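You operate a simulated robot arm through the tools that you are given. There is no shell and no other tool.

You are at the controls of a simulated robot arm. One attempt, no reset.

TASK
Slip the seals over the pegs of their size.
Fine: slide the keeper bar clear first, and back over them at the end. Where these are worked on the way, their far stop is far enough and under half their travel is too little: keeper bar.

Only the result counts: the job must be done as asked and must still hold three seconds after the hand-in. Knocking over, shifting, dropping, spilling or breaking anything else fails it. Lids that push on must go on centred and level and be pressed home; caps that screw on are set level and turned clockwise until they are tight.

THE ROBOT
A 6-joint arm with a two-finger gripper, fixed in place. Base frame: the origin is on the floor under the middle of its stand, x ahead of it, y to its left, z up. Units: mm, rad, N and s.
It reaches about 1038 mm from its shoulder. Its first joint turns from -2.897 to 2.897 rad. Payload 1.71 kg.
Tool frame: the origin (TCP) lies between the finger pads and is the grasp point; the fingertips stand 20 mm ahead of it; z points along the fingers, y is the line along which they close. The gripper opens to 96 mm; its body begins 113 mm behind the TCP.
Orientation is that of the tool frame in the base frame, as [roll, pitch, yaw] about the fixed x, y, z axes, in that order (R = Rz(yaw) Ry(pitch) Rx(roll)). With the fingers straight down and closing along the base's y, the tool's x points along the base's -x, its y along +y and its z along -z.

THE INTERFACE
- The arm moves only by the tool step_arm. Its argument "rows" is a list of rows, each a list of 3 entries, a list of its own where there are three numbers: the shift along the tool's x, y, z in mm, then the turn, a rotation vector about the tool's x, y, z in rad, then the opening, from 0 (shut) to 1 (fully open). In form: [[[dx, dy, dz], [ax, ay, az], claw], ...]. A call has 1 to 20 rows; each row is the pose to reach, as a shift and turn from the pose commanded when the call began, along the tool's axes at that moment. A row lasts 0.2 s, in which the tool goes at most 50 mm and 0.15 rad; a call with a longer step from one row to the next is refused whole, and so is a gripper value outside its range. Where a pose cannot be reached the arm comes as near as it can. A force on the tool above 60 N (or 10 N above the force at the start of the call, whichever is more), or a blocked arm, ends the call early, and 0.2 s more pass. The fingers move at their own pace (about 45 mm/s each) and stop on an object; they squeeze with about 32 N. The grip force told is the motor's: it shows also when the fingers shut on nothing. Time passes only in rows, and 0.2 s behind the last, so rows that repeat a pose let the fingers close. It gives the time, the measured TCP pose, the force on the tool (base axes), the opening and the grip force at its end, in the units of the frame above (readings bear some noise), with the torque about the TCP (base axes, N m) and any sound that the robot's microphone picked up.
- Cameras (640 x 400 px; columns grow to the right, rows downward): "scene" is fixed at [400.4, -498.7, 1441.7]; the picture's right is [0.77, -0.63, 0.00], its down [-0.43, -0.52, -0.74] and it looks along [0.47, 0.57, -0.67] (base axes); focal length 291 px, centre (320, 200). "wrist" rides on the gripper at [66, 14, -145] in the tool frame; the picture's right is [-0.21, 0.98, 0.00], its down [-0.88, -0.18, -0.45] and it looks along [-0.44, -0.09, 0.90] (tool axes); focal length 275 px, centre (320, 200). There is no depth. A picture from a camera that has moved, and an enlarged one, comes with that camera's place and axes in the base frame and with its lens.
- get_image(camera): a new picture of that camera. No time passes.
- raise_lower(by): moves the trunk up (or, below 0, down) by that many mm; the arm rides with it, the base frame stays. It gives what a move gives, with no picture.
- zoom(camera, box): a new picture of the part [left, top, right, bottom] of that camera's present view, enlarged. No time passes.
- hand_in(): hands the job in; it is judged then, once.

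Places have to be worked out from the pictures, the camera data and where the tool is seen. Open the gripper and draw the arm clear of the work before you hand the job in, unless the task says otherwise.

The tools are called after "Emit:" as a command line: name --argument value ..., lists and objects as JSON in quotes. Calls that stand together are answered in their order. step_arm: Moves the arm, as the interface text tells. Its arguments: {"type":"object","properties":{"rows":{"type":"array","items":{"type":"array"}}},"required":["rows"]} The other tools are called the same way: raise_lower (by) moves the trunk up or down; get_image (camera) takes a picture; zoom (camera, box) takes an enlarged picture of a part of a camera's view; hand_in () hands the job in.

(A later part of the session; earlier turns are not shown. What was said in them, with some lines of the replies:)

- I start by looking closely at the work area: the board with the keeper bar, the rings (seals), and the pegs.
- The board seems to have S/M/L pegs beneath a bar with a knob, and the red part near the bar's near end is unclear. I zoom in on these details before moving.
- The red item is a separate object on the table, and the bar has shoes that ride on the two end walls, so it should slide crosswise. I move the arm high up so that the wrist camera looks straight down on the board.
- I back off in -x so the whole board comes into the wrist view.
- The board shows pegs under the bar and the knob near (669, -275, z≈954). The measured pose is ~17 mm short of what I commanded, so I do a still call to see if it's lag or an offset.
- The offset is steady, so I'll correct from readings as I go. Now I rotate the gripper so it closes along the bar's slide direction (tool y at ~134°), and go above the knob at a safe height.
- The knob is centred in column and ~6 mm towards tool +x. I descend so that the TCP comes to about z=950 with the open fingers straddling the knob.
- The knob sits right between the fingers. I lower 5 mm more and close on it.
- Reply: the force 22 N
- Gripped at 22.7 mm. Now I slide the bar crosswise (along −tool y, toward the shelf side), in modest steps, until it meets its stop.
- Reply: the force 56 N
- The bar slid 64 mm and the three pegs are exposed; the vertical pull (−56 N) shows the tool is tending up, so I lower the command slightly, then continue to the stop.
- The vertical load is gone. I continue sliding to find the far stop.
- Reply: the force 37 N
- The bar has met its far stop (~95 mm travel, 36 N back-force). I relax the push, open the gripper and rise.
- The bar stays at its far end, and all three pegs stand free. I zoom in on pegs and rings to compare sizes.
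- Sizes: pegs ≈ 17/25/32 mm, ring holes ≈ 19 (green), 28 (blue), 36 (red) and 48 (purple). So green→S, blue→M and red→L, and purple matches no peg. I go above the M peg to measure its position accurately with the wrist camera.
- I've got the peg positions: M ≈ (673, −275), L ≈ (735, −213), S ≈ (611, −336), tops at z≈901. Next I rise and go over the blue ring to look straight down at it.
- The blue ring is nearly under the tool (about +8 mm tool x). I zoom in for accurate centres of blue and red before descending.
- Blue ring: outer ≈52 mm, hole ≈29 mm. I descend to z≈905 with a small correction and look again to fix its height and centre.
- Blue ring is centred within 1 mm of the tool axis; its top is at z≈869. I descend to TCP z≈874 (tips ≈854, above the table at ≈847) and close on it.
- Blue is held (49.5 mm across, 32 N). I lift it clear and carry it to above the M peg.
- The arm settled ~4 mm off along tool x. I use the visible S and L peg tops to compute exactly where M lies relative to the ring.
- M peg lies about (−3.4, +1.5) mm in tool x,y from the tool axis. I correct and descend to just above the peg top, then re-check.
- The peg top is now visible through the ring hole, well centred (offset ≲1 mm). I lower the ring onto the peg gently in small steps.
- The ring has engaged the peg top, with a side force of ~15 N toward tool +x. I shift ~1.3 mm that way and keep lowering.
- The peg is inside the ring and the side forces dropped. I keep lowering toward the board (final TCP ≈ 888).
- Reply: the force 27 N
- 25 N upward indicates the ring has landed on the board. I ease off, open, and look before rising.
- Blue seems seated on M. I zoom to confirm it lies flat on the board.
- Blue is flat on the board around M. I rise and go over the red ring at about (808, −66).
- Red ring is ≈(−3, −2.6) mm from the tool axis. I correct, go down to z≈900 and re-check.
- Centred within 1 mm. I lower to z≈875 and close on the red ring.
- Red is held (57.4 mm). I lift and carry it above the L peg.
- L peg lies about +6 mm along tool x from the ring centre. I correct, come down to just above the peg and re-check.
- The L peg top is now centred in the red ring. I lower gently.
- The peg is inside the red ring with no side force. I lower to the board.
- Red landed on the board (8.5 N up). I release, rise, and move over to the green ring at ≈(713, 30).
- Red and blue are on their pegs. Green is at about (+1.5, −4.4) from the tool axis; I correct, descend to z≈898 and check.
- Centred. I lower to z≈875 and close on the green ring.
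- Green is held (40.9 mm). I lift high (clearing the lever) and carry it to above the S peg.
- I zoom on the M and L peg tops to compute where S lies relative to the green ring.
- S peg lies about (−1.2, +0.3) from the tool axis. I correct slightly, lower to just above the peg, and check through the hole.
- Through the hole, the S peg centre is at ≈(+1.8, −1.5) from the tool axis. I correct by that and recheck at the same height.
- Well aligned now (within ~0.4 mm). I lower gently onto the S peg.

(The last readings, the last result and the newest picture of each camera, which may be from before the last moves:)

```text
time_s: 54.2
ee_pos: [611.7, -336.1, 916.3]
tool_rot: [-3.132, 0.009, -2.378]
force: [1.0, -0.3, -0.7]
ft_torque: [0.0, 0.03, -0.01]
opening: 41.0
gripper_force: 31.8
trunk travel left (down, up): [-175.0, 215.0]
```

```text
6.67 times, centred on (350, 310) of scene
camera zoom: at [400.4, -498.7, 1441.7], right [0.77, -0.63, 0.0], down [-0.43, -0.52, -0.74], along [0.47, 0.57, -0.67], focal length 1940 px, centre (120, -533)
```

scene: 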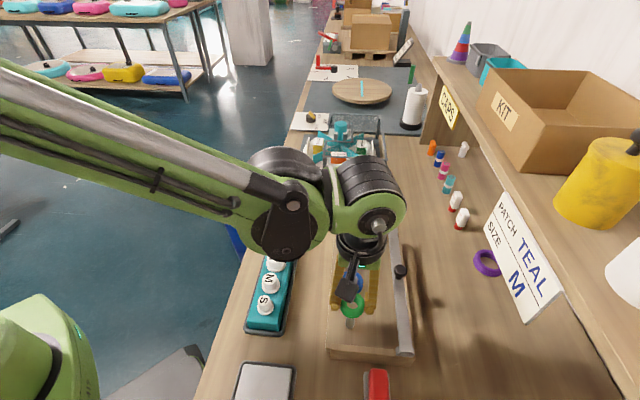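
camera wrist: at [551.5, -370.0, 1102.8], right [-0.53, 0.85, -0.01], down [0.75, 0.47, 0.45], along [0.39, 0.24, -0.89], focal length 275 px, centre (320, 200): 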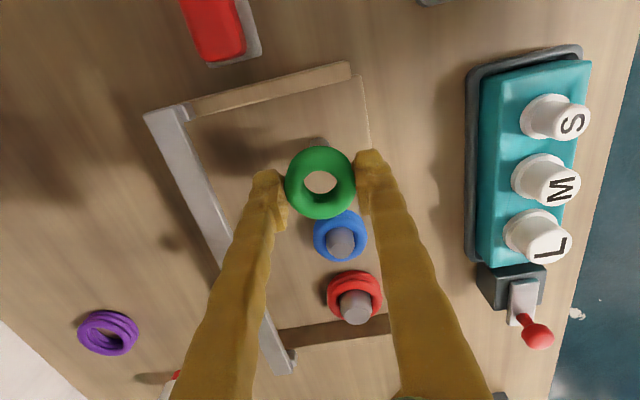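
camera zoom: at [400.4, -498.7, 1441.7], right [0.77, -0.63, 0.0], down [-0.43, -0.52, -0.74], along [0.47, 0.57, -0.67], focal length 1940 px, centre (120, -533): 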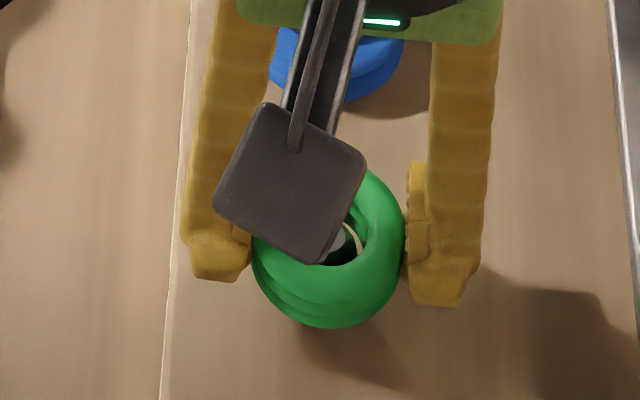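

The peg is inside the green ring with no side force. I lower to the board.

Emit:
step_arm --rows '[[[0, 0, 6], [0, 0, 0], 0.2], [[0, 0, 12], [0, 0, 0], 0.2], [[0, 0, 18], [0, 0, 0], 0.2], [[0, 0, 21], [0, 0, 0], 0.2], [[0, 0, 23.5], [0, 0, 0], 0.2], [[0, 0, 23.5], [0, 0, 0], 0.2]]'

Emit:
zoom --camera "wrist" --box '[240, 120, 400, 240]'

```text
time_s: 55.6
ee_pos: [611.0, -335.8, 892.7]
tool_rot: [-3.131, 0.01, -2.378]
force: [3.1, -0.9, 11.4]
ft_torque: [0.08, -0.08, -0.02]
opening: 41.0
gripper_force: 31.7
trunk travel left (down, up): [-175.0, 215.0]
```

```text
3.33 times, centred on (320, 180) of wrist
camera zoom: at [551.6, -370.8, 1037.6], right [-0.53, 0.85, -0.01], down [0.75, 0.47, 0.46], along [0.39, 0.23, -0.89], focal length 918 px, centre (320, 267)
```

zoom: 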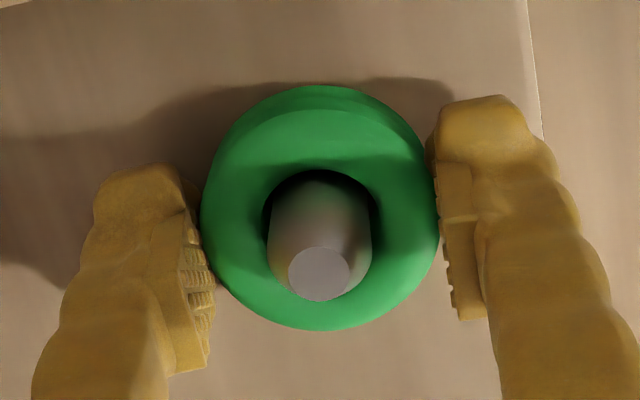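

Green is on S and touching the board. I release, rise, and move above the knob of the bar (≈(733, −348)).

Emit:
step_arm --rows '[[[0, 0, -1], [0, 0, 0], 0.2], [[0, 0, -1], [0, 0, 0], 0.5], [[0, 0, -1], [0, 0, 0], 0.6], [[0, 0, -1], [0, 0, 0], 0.6], [[0, 0, -30], [0, 0, 0], 0.6], [[0, 0, -70], [0, 0, 0], 0.6], [[0, 0, -112], [0, 0, 0], 0.6], [[-27, -31, -112], [0, 0, 0], 0.7], [[-54, -62, -112], [0, 0, 0], 0.7], [[-80.6, -93.7, -112], [0, 0, 0], 0.7], [[-80.6, -93.7, -112], [0, 0, 0], 0.7], [[-80.6, -93.7, -112], [0, 0, 0], 0.7]]'

Emit:
get_image --camera "wrist"

Emit:
zoom --camera "wrist" --box '[240, 90, 400, 210]'

Emit:
get_image --camera "scene"

Emit:
zoom --camera "scene" --box '[310, 220, 430, 350]'

```text
time_s: 58.2
ee_pos: [731.4, -346.5, 1005.0]
tool_rot: [-3.132, 0.01, -2.377]
force: [0.3, -0.4, -0.1]
ft_torque: [0.0, 0.0, -0.02]
opening: 67.3
gripper_force: 0.1
trunk travel left (down, up): [-175.0, 215.0]
```

```text
taken
camera wrist: at [671.8, -382.4, 1150.5], right [-0.53, 0.85, -0.01], down [0.75, 0.47, 0.45], along [0.39, 0.24, -0.89], focal length 275 px, centre (320, 200)
```

wrist: 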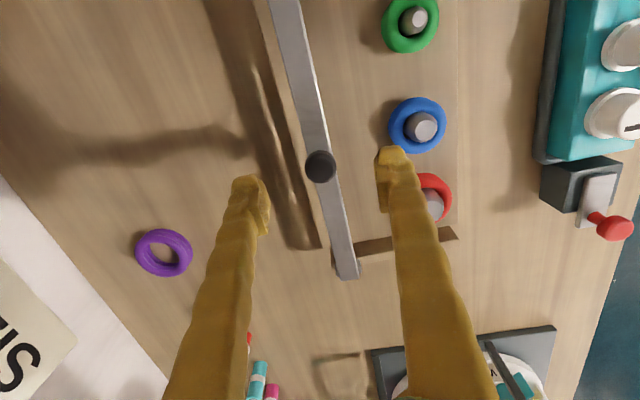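

```text
3.33 times, centred on (320, 150) of wrist
camera zoom: at [671.8, -382.4, 1150.5], right [-0.53, 0.85, -0.01], down [0.75, 0.47, 0.45], along [0.39, 0.24, -0.89], focal length 918 px, centre (320, 367)
```

zoom: 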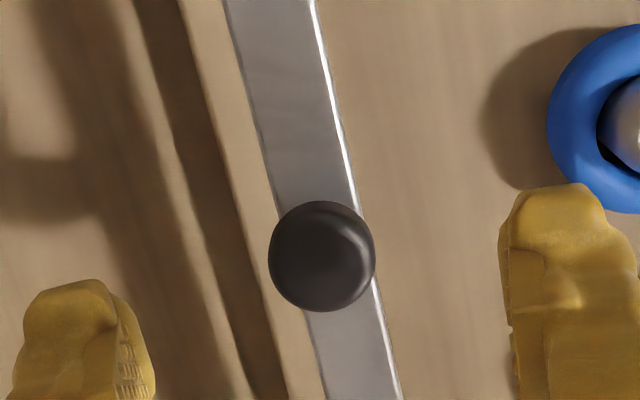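

```text
taken
```

scene: 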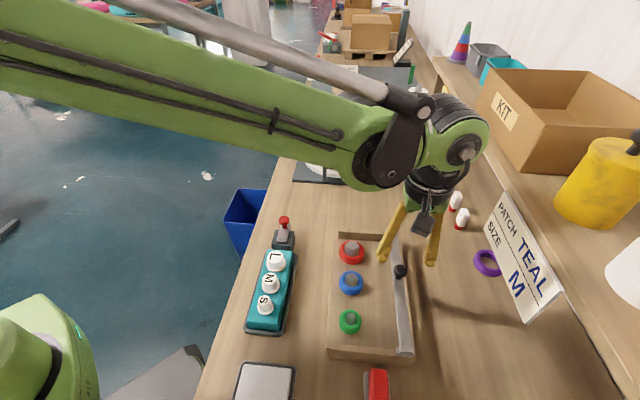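

```text
3.08 times, centred on (370, 285) of scene
camera zoom: at [400.4, -498.7, 1441.7], right [0.77, -0.63, 0.0], down [-0.43, -0.52, -0.74], along [0.47, 0.57, -0.67], focal length 895 px, centre (166, -62)
```

zoom: 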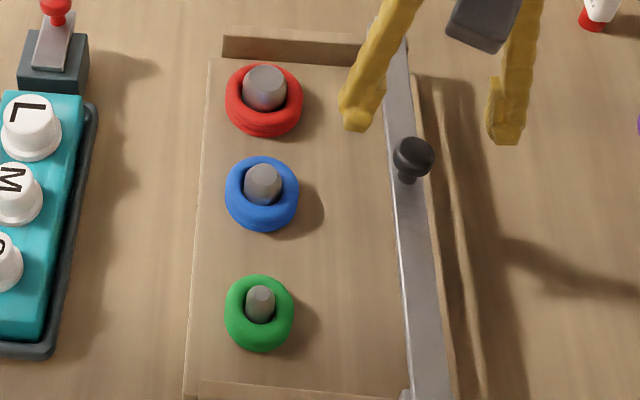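

All three seals sit on their pegs. The knob is at ≈(−2.7, −0.4) from the tool axis; I descend to z≈945 and grip it.

Emit:
step_arm --rows '[[[-2.7, -0.4, 20], [0, 0, 0], 0.7], [[-2.7, -0.4, 40], [0, 0, 0], 0.7], [[-2.7, -0.4, 59], [0, 0, 0], 0.7], [[-2.7, -0.4, 59], [0, 0, 0], 0.7], [[-2.7, -0.4, 59], [0, 0, 0], 0.3], [[-2.7, -0.4, 59], [0, 0, 0], 0.0], [[-2.7, -0.4, 59], [0, 0, 0], 0.0], [[-2.7, -0.4, 59], [0, 0, 0], 0.0], [[-2.7, -0.4, 59], [0, 0, 0], 0.0]]'

Emit:
zoom --camera "wrist" --box '[240, 120, 400, 240]'

```text
time_s: 60.2
ee_pos: [735.9, -344.5, 947.2]
tool_rot: [-3.132, 0.008, -2.377]
force: [-18.2, 16.2, -26.1]
ft_torque: [-0.04, 0.08, 0.11]
opening: 22.5
gripper_force: 35.1
trunk travel left (down, up): [-175.0, 215.0]
```

```text
3.33 times, centred on (320, 180) of wrist
camera zoom: at [676.2, -381.7, 1091.0], right [-0.53, 0.85, -0.01], down [0.75, 0.47, 0.45], along [0.39, 0.24, -0.89], focal length 918 px, centre (320, 267)
```

zoom: 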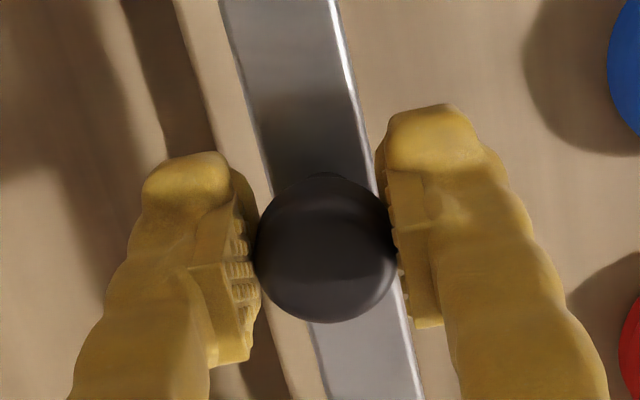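

Gripped again. I slide the bar back (+tool y) 88 mm, in modest steps.

Emit:
step_arm --rows '[[[0, 4, 1], [0, 0, 0], 0], [[0, 12, 1], [0, 0, 0], 0], [[0, 20, 1], [0, 0, 0], 0], [[0, 28, 1], [0, 0, 0], 0], [[0, 36, 1], [0, 0, 0], 0], [[0, 44, 0.5], [0, 0, 0], 0], [[0, 52, 0], [0, 0, 0], 0], [[0, 60, -0.5], [0, 0, 0], 0], [[0, 68, -1], [0, 0, 0], 0], [[0, 76, -1], [0, 0, 0], 0], [[0, 82, -1], [0, 0, 0], 0], [[0, 88, -1], [0, 0, 0], 0]]'

Emit:
get_image --camera "wrist"

Emit:
get_image --camera "scene"

```text
time_s: 62.8
ee_pos: [675.6, -283.4, 946.0]
tool_rot: [-3.133, 0.01, -2.377]
force: [-15.0, -14.3, -27.4]
ft_torque: [-0.2, 0.18, -0.05]
opening: 22.0
gripper_force: 35.2
trunk travel left (down, up): [-175.0, 215.0]
```

```text
taken
camera wrist: at [616.1, -319.4, 1090.4], right [-0.53, 0.85, -0.01], down [0.75, 0.47, 0.46], along [0.39, 0.24, -0.89], focal length 275 px, centre (320, 200)
```

wrist: 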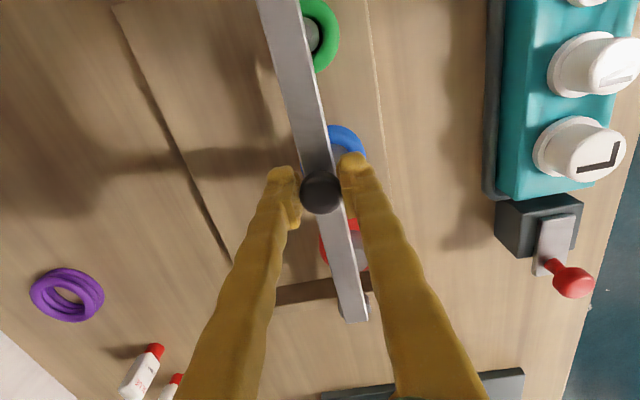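

```text
taken
```

scene: 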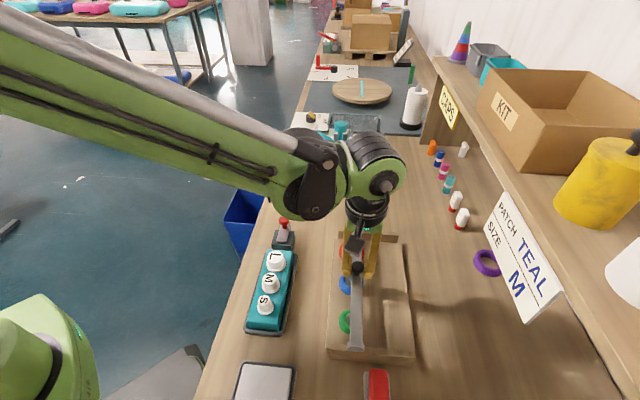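

85 mm back; some sideways strain along the bar (21 N) and vertical (−27 N). I relieve both and push on to the home stop in small steps.

Emit:
step_arm --rows '[[[1, 0, 1], [0, 0, 0], 0], [[1.5, 2, 2], [0, 0, 0], 0], [[1.5, 4, 2], [0, 0, 0], 0], [[1.5, 6, 2], [0, 0, 0], 0], [[1.5, 8, 2], [0, 0, 0], 0], [[1.5, 10, 2], [0, 0, 0], 0]]'

Emit:
get_image --camera "wrist"

```text
time_s: 64.2
ee_pos: [669.3, -276.7, 946.5]
tool_rot: [-3.131, 0.011, -2.378]
force: [17.1, -9.3, 7.7]
ft_torque: [-0.04, -0.22, -0.14]
opening: 21.7
gripper_force: 35.3
trunk travel left (down, up): [-175.0, 215.0]
```

```text
taken
camera wrist: at [609.2, -312.3, 1090.0], right [-0.53, 0.85, -0.01], down [0.75, 0.47, 0.46], along [0.39, 0.23, -0.89], focal length 275 px, centre (320, 200)
```

wrist: 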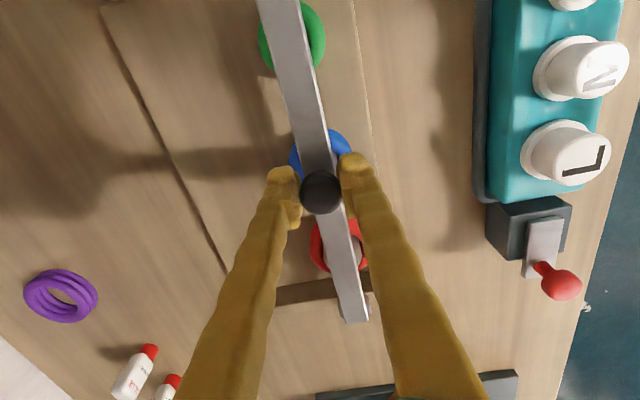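

The position equals the original home and an 18 N opposing force shows the stop. I nudge 3 mm more to be sure it is fully home.

Emit:
step_arm --rows '[[[0, 1.5, 0], [0, 0, 0], 0], [[0, 3, 0], [0, 0, 0], 0], [[0, 3, 0], [0, 0, 0], 0]]'

```text
time_s: 64.9
ee_pos: [648.7, -284.7, 957.6]
tool_rot: [-3.111, 0.019, -2.385]
force: [5.2, -27.9, 2.2]
ft_torque: [3.39, 0.63, 0.14]
opening: 19.4
gripper_force: 35.3
trunk travel left (down, up): [-175.0, 215.0]
stopped in row 3: the force on the tool passed its limit at 62 N (the readings are from after the stop); the commanded pose is now the measured one
```

The tool jumped: it probably slipped on the knob. I look at once, without moving.

Emit:
get_image --camera "wrist"

Emit:
get_image --camera "scene"

Emit:
zoom --camera "scene" --box '[310, 220, 430, 350]'

Emit:
zoom --camera "wrist" --box '[240, 100, 400, 240]'

```text
taken
camera wrist: at [586.6, -318.1, 1100.3], right [-0.52, 0.85, -0.03], down [0.75, 0.47, 0.47], along [0.41, 0.22, -0.88], focal length 275 px, centre (320, 200)
```

wrist: 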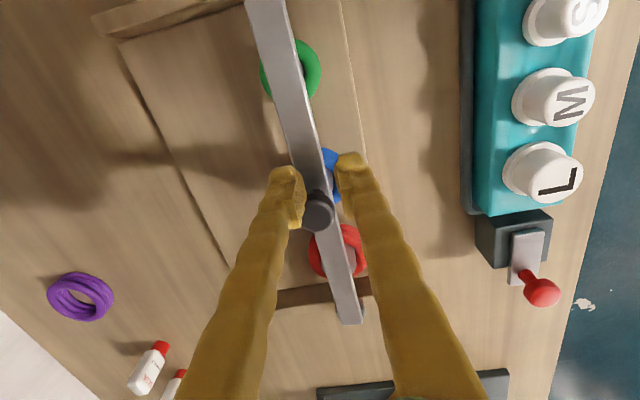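

```text
taken
```

scene: 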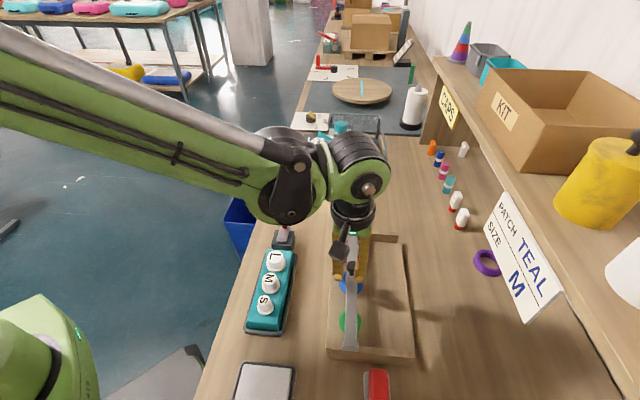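

```text
3.08 times, centred on (370, 285) of scene
camera zoom: at [400.4, -498.7, 1441.7], right [0.77, -0.63, 0.0], down [-0.43, -0.52, -0.74], along [0.47, 0.57, -0.67], focal length 895 px, centre (166, -62)
```

zoom: 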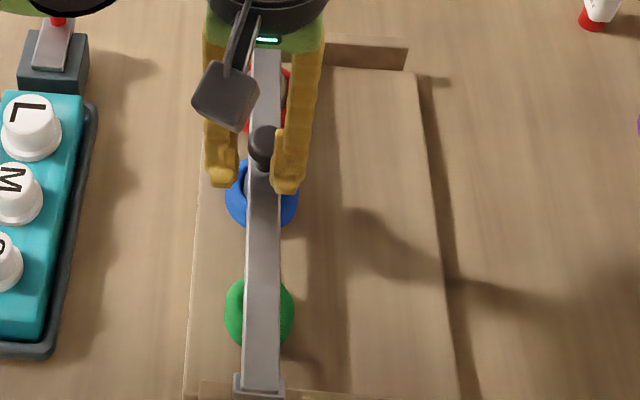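

```text
2.86 times, centred on (320, 170) of wrist
camera zoom: at [586.6, -318.1, 1100.3], right [-0.52, 0.85, -0.03], down [0.75, 0.47, 0.47], along [0.41, 0.22, -0.88], focal length 786 px, centre (320, 286)
```

zoom: 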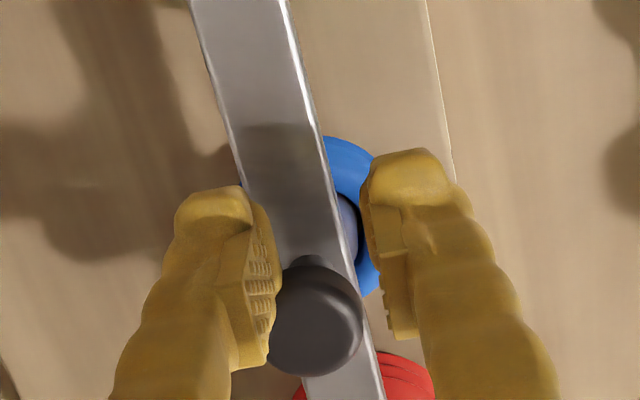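

The fingers slipped forward off the knob, but the bar appears home and the rings undisturbed. I open the fingers and rise straight up.

Emit:
step_arm --rows '[[[0, 0, 0], [0, 0, 0], 0.4], [[0, 0, 0], [0, 0, 0], 0.5], [[0, 0, 0], [0, 0, 0], 0.5], [[0, 0, -20], [0, 0, 0], 0.5], [[0, 0, -50], [0, 0, 0], 0.5], [[0, 0, -90], [0, 0, 0], 0.5], [[0, 0, -90], [0, 0, 0], 0.5]]'

Emit:
get_image --camera "wrist"

Emit:
get_image --camera "scene"

```text
time_s: 66.5
ee_pos: [648.5, -275.4, 1046.7]
tool_rot: [-3.117, 0.022, -2.379]
force: [-0.6, 0.7, 0.7]
ft_torque: [-0.02, -0.04, -0.01]
opening: 48.1
gripper_force: 0.1
trunk travel left (down, up): [-175.0, 215.0]
```

```text
taken
camera wrist: at [586.0, -309.2, 1189.1], right [-0.53, 0.85, -0.02], down [0.75, 0.47, 0.47], along [0.41, 0.23, -0.88], focal length 275 px, centre (320, 200)
```

wrist: 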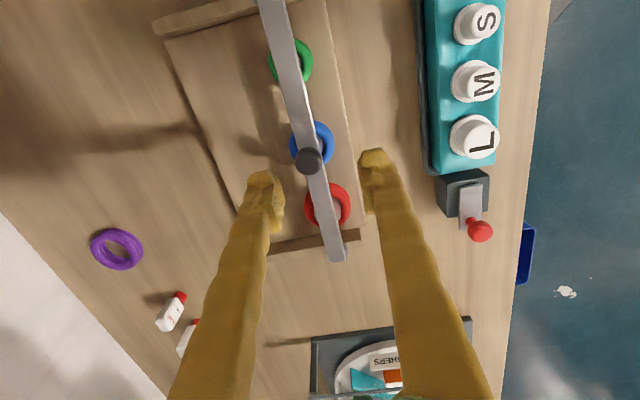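

```text
taken
```

scene: 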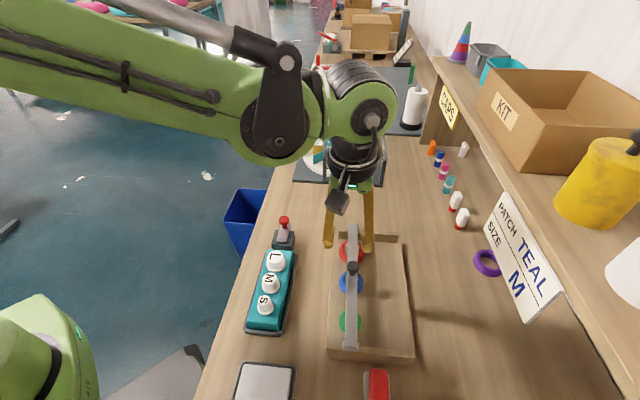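

The bar looks home again. I compare the shoe positions with the first pictures, using identical zoom boxes.

Emit:
zoom --camera "scene" --box '[310, 320, 430, 400]'

Emit:
zoom --camera "scene" --box '[320, 215, 420, 285]'

Emit:
zoom --camera "wrist" --box '[200, 0, 420, 280]'

```text
5.00 times, centred on (370, 360) of scene
camera zoom: at [400.4, -498.7, 1441.7], right [0.77, -0.63, 0.0], down [-0.43, -0.52, -0.74], along [0.47, 0.57, -0.67], focal length 1455 px, centre (70, -600)
```

zoom: 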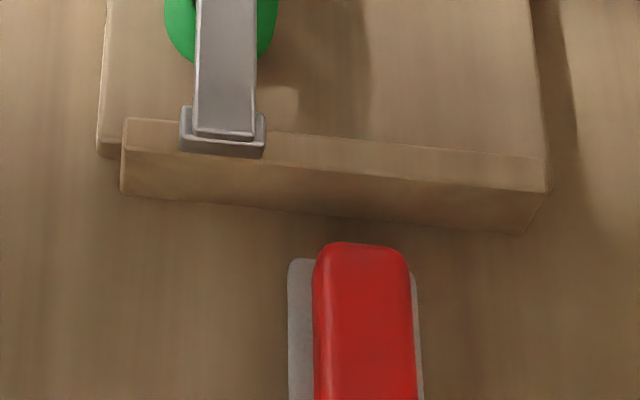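

```text
5.71 times, centred on (370, 250) of scene
camera zoom: at [400.4, -498.7, 1441.7], right [0.77, -0.63, 0.0], down [-0.43, -0.52, -0.74], along [0.47, 0.57, -0.67], focal length 1662 px, centre (34, -86)
```

zoom: 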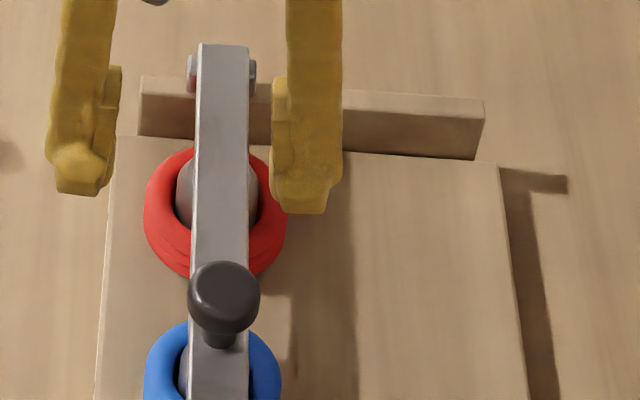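

```text
1.43 times, centred on (310, 140) of wrist
camera zoom: at [586.0, -309.2, 1189.1], right [-0.53, 0.85, -0.02], down [0.75, 0.47, 0.47], along [0.41, 0.23, -0.88], focal length 393 px, centre (334, 286)
```

zoom: 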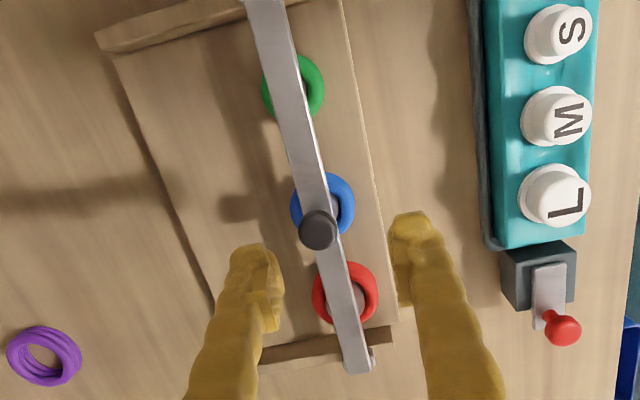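

The bar, knob and board match the first pictures pixel for pixel, and all seals sit under the bar. I draw the arm up and back clear of the work.

Emit:
step_arm --rows '[[[0, 0, -45], [0, 0, 0], 0.6], [[0, 0, -90], [0, 0, 0], 0.8], [[0, 0, -110], [0, 0, 0], 1], [[-15, 34, -110], [0, 0, 0], 1], [[-30, 69, -110], [0, 0, 0], 1], [[-46, 104, -110], [0, 0, 0], 1], [[-62, 139, -110], [0, 0, 0], 1], [[-78, 174, -110], [0, 0, 0], 1], [[-94, 210, -110], [0, 0, 0], 1], [[-110, 245, -110], [0, 0, 0], 1], [[-110, 245, -110], [0, 0, 0], 1]]'

Emit:
get_image --camera "scene"

Emit:
zoom --camera "scene" --box '[310, 210, 430, 360]'

```text
time_s: 68.9
ee_pos: [557.8, -24.3, 1153.4]
tool_rot: [-3.117, 0.021, -2.379]
force: [0.4, 0.1, -0.9]
ft_torque: [-0.06, 0.01, 0.0]
opening: 95.8
gripper_force: 0.0
trunk travel left (down, up): [-175.0, 215.0]
```

```text
taken
```

scene: 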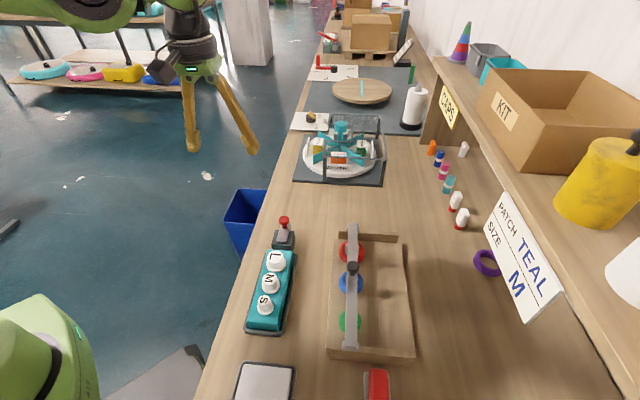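

```text
2.67 times, centred on (370, 285) of scene
camera zoom: at [400.4, -498.7, 1441.7], right [0.77, -0.63, 0.0], down [-0.43, -0.52, -0.74], along [0.47, 0.57, -0.67], focal length 776 px, centre (187, -27)
```

zoom: 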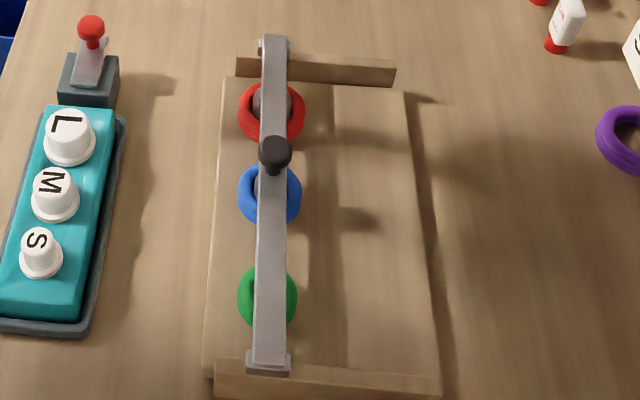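

Everything is in place: green on S, blue on M and red on L, with the keeper bar home over them. Purple matches no peg and is untouched, nothing else has moved, and the arm is clear. I hand in.

Emit:
hand_in

```text
The job is handed in.
```

The job is handed in: each seal is on the peg of its size, and the keeper bar is back over them.

- **Seals:** green is on S, blue on M and red on L. Each was lowered until it touched the board.
- **Purple ring:** I left it where it was. Its hole is about 45 mm, far larger than the biggest peg (about 32 mm), so I took it as having no peg.
- **Keeper bar:** I slid it about 95 mm to its far stop, then back to its starting position. In the final pictures the bar, knob and board line up with the first ones.
- **Slip:** on the last small push home, the gripper slipped off the knob when the force limit tripped. The pictures afterwards show the bar home, the seals still on their pegs and nothing else disturbed.

The gripper is open and the arm is clear of the work.
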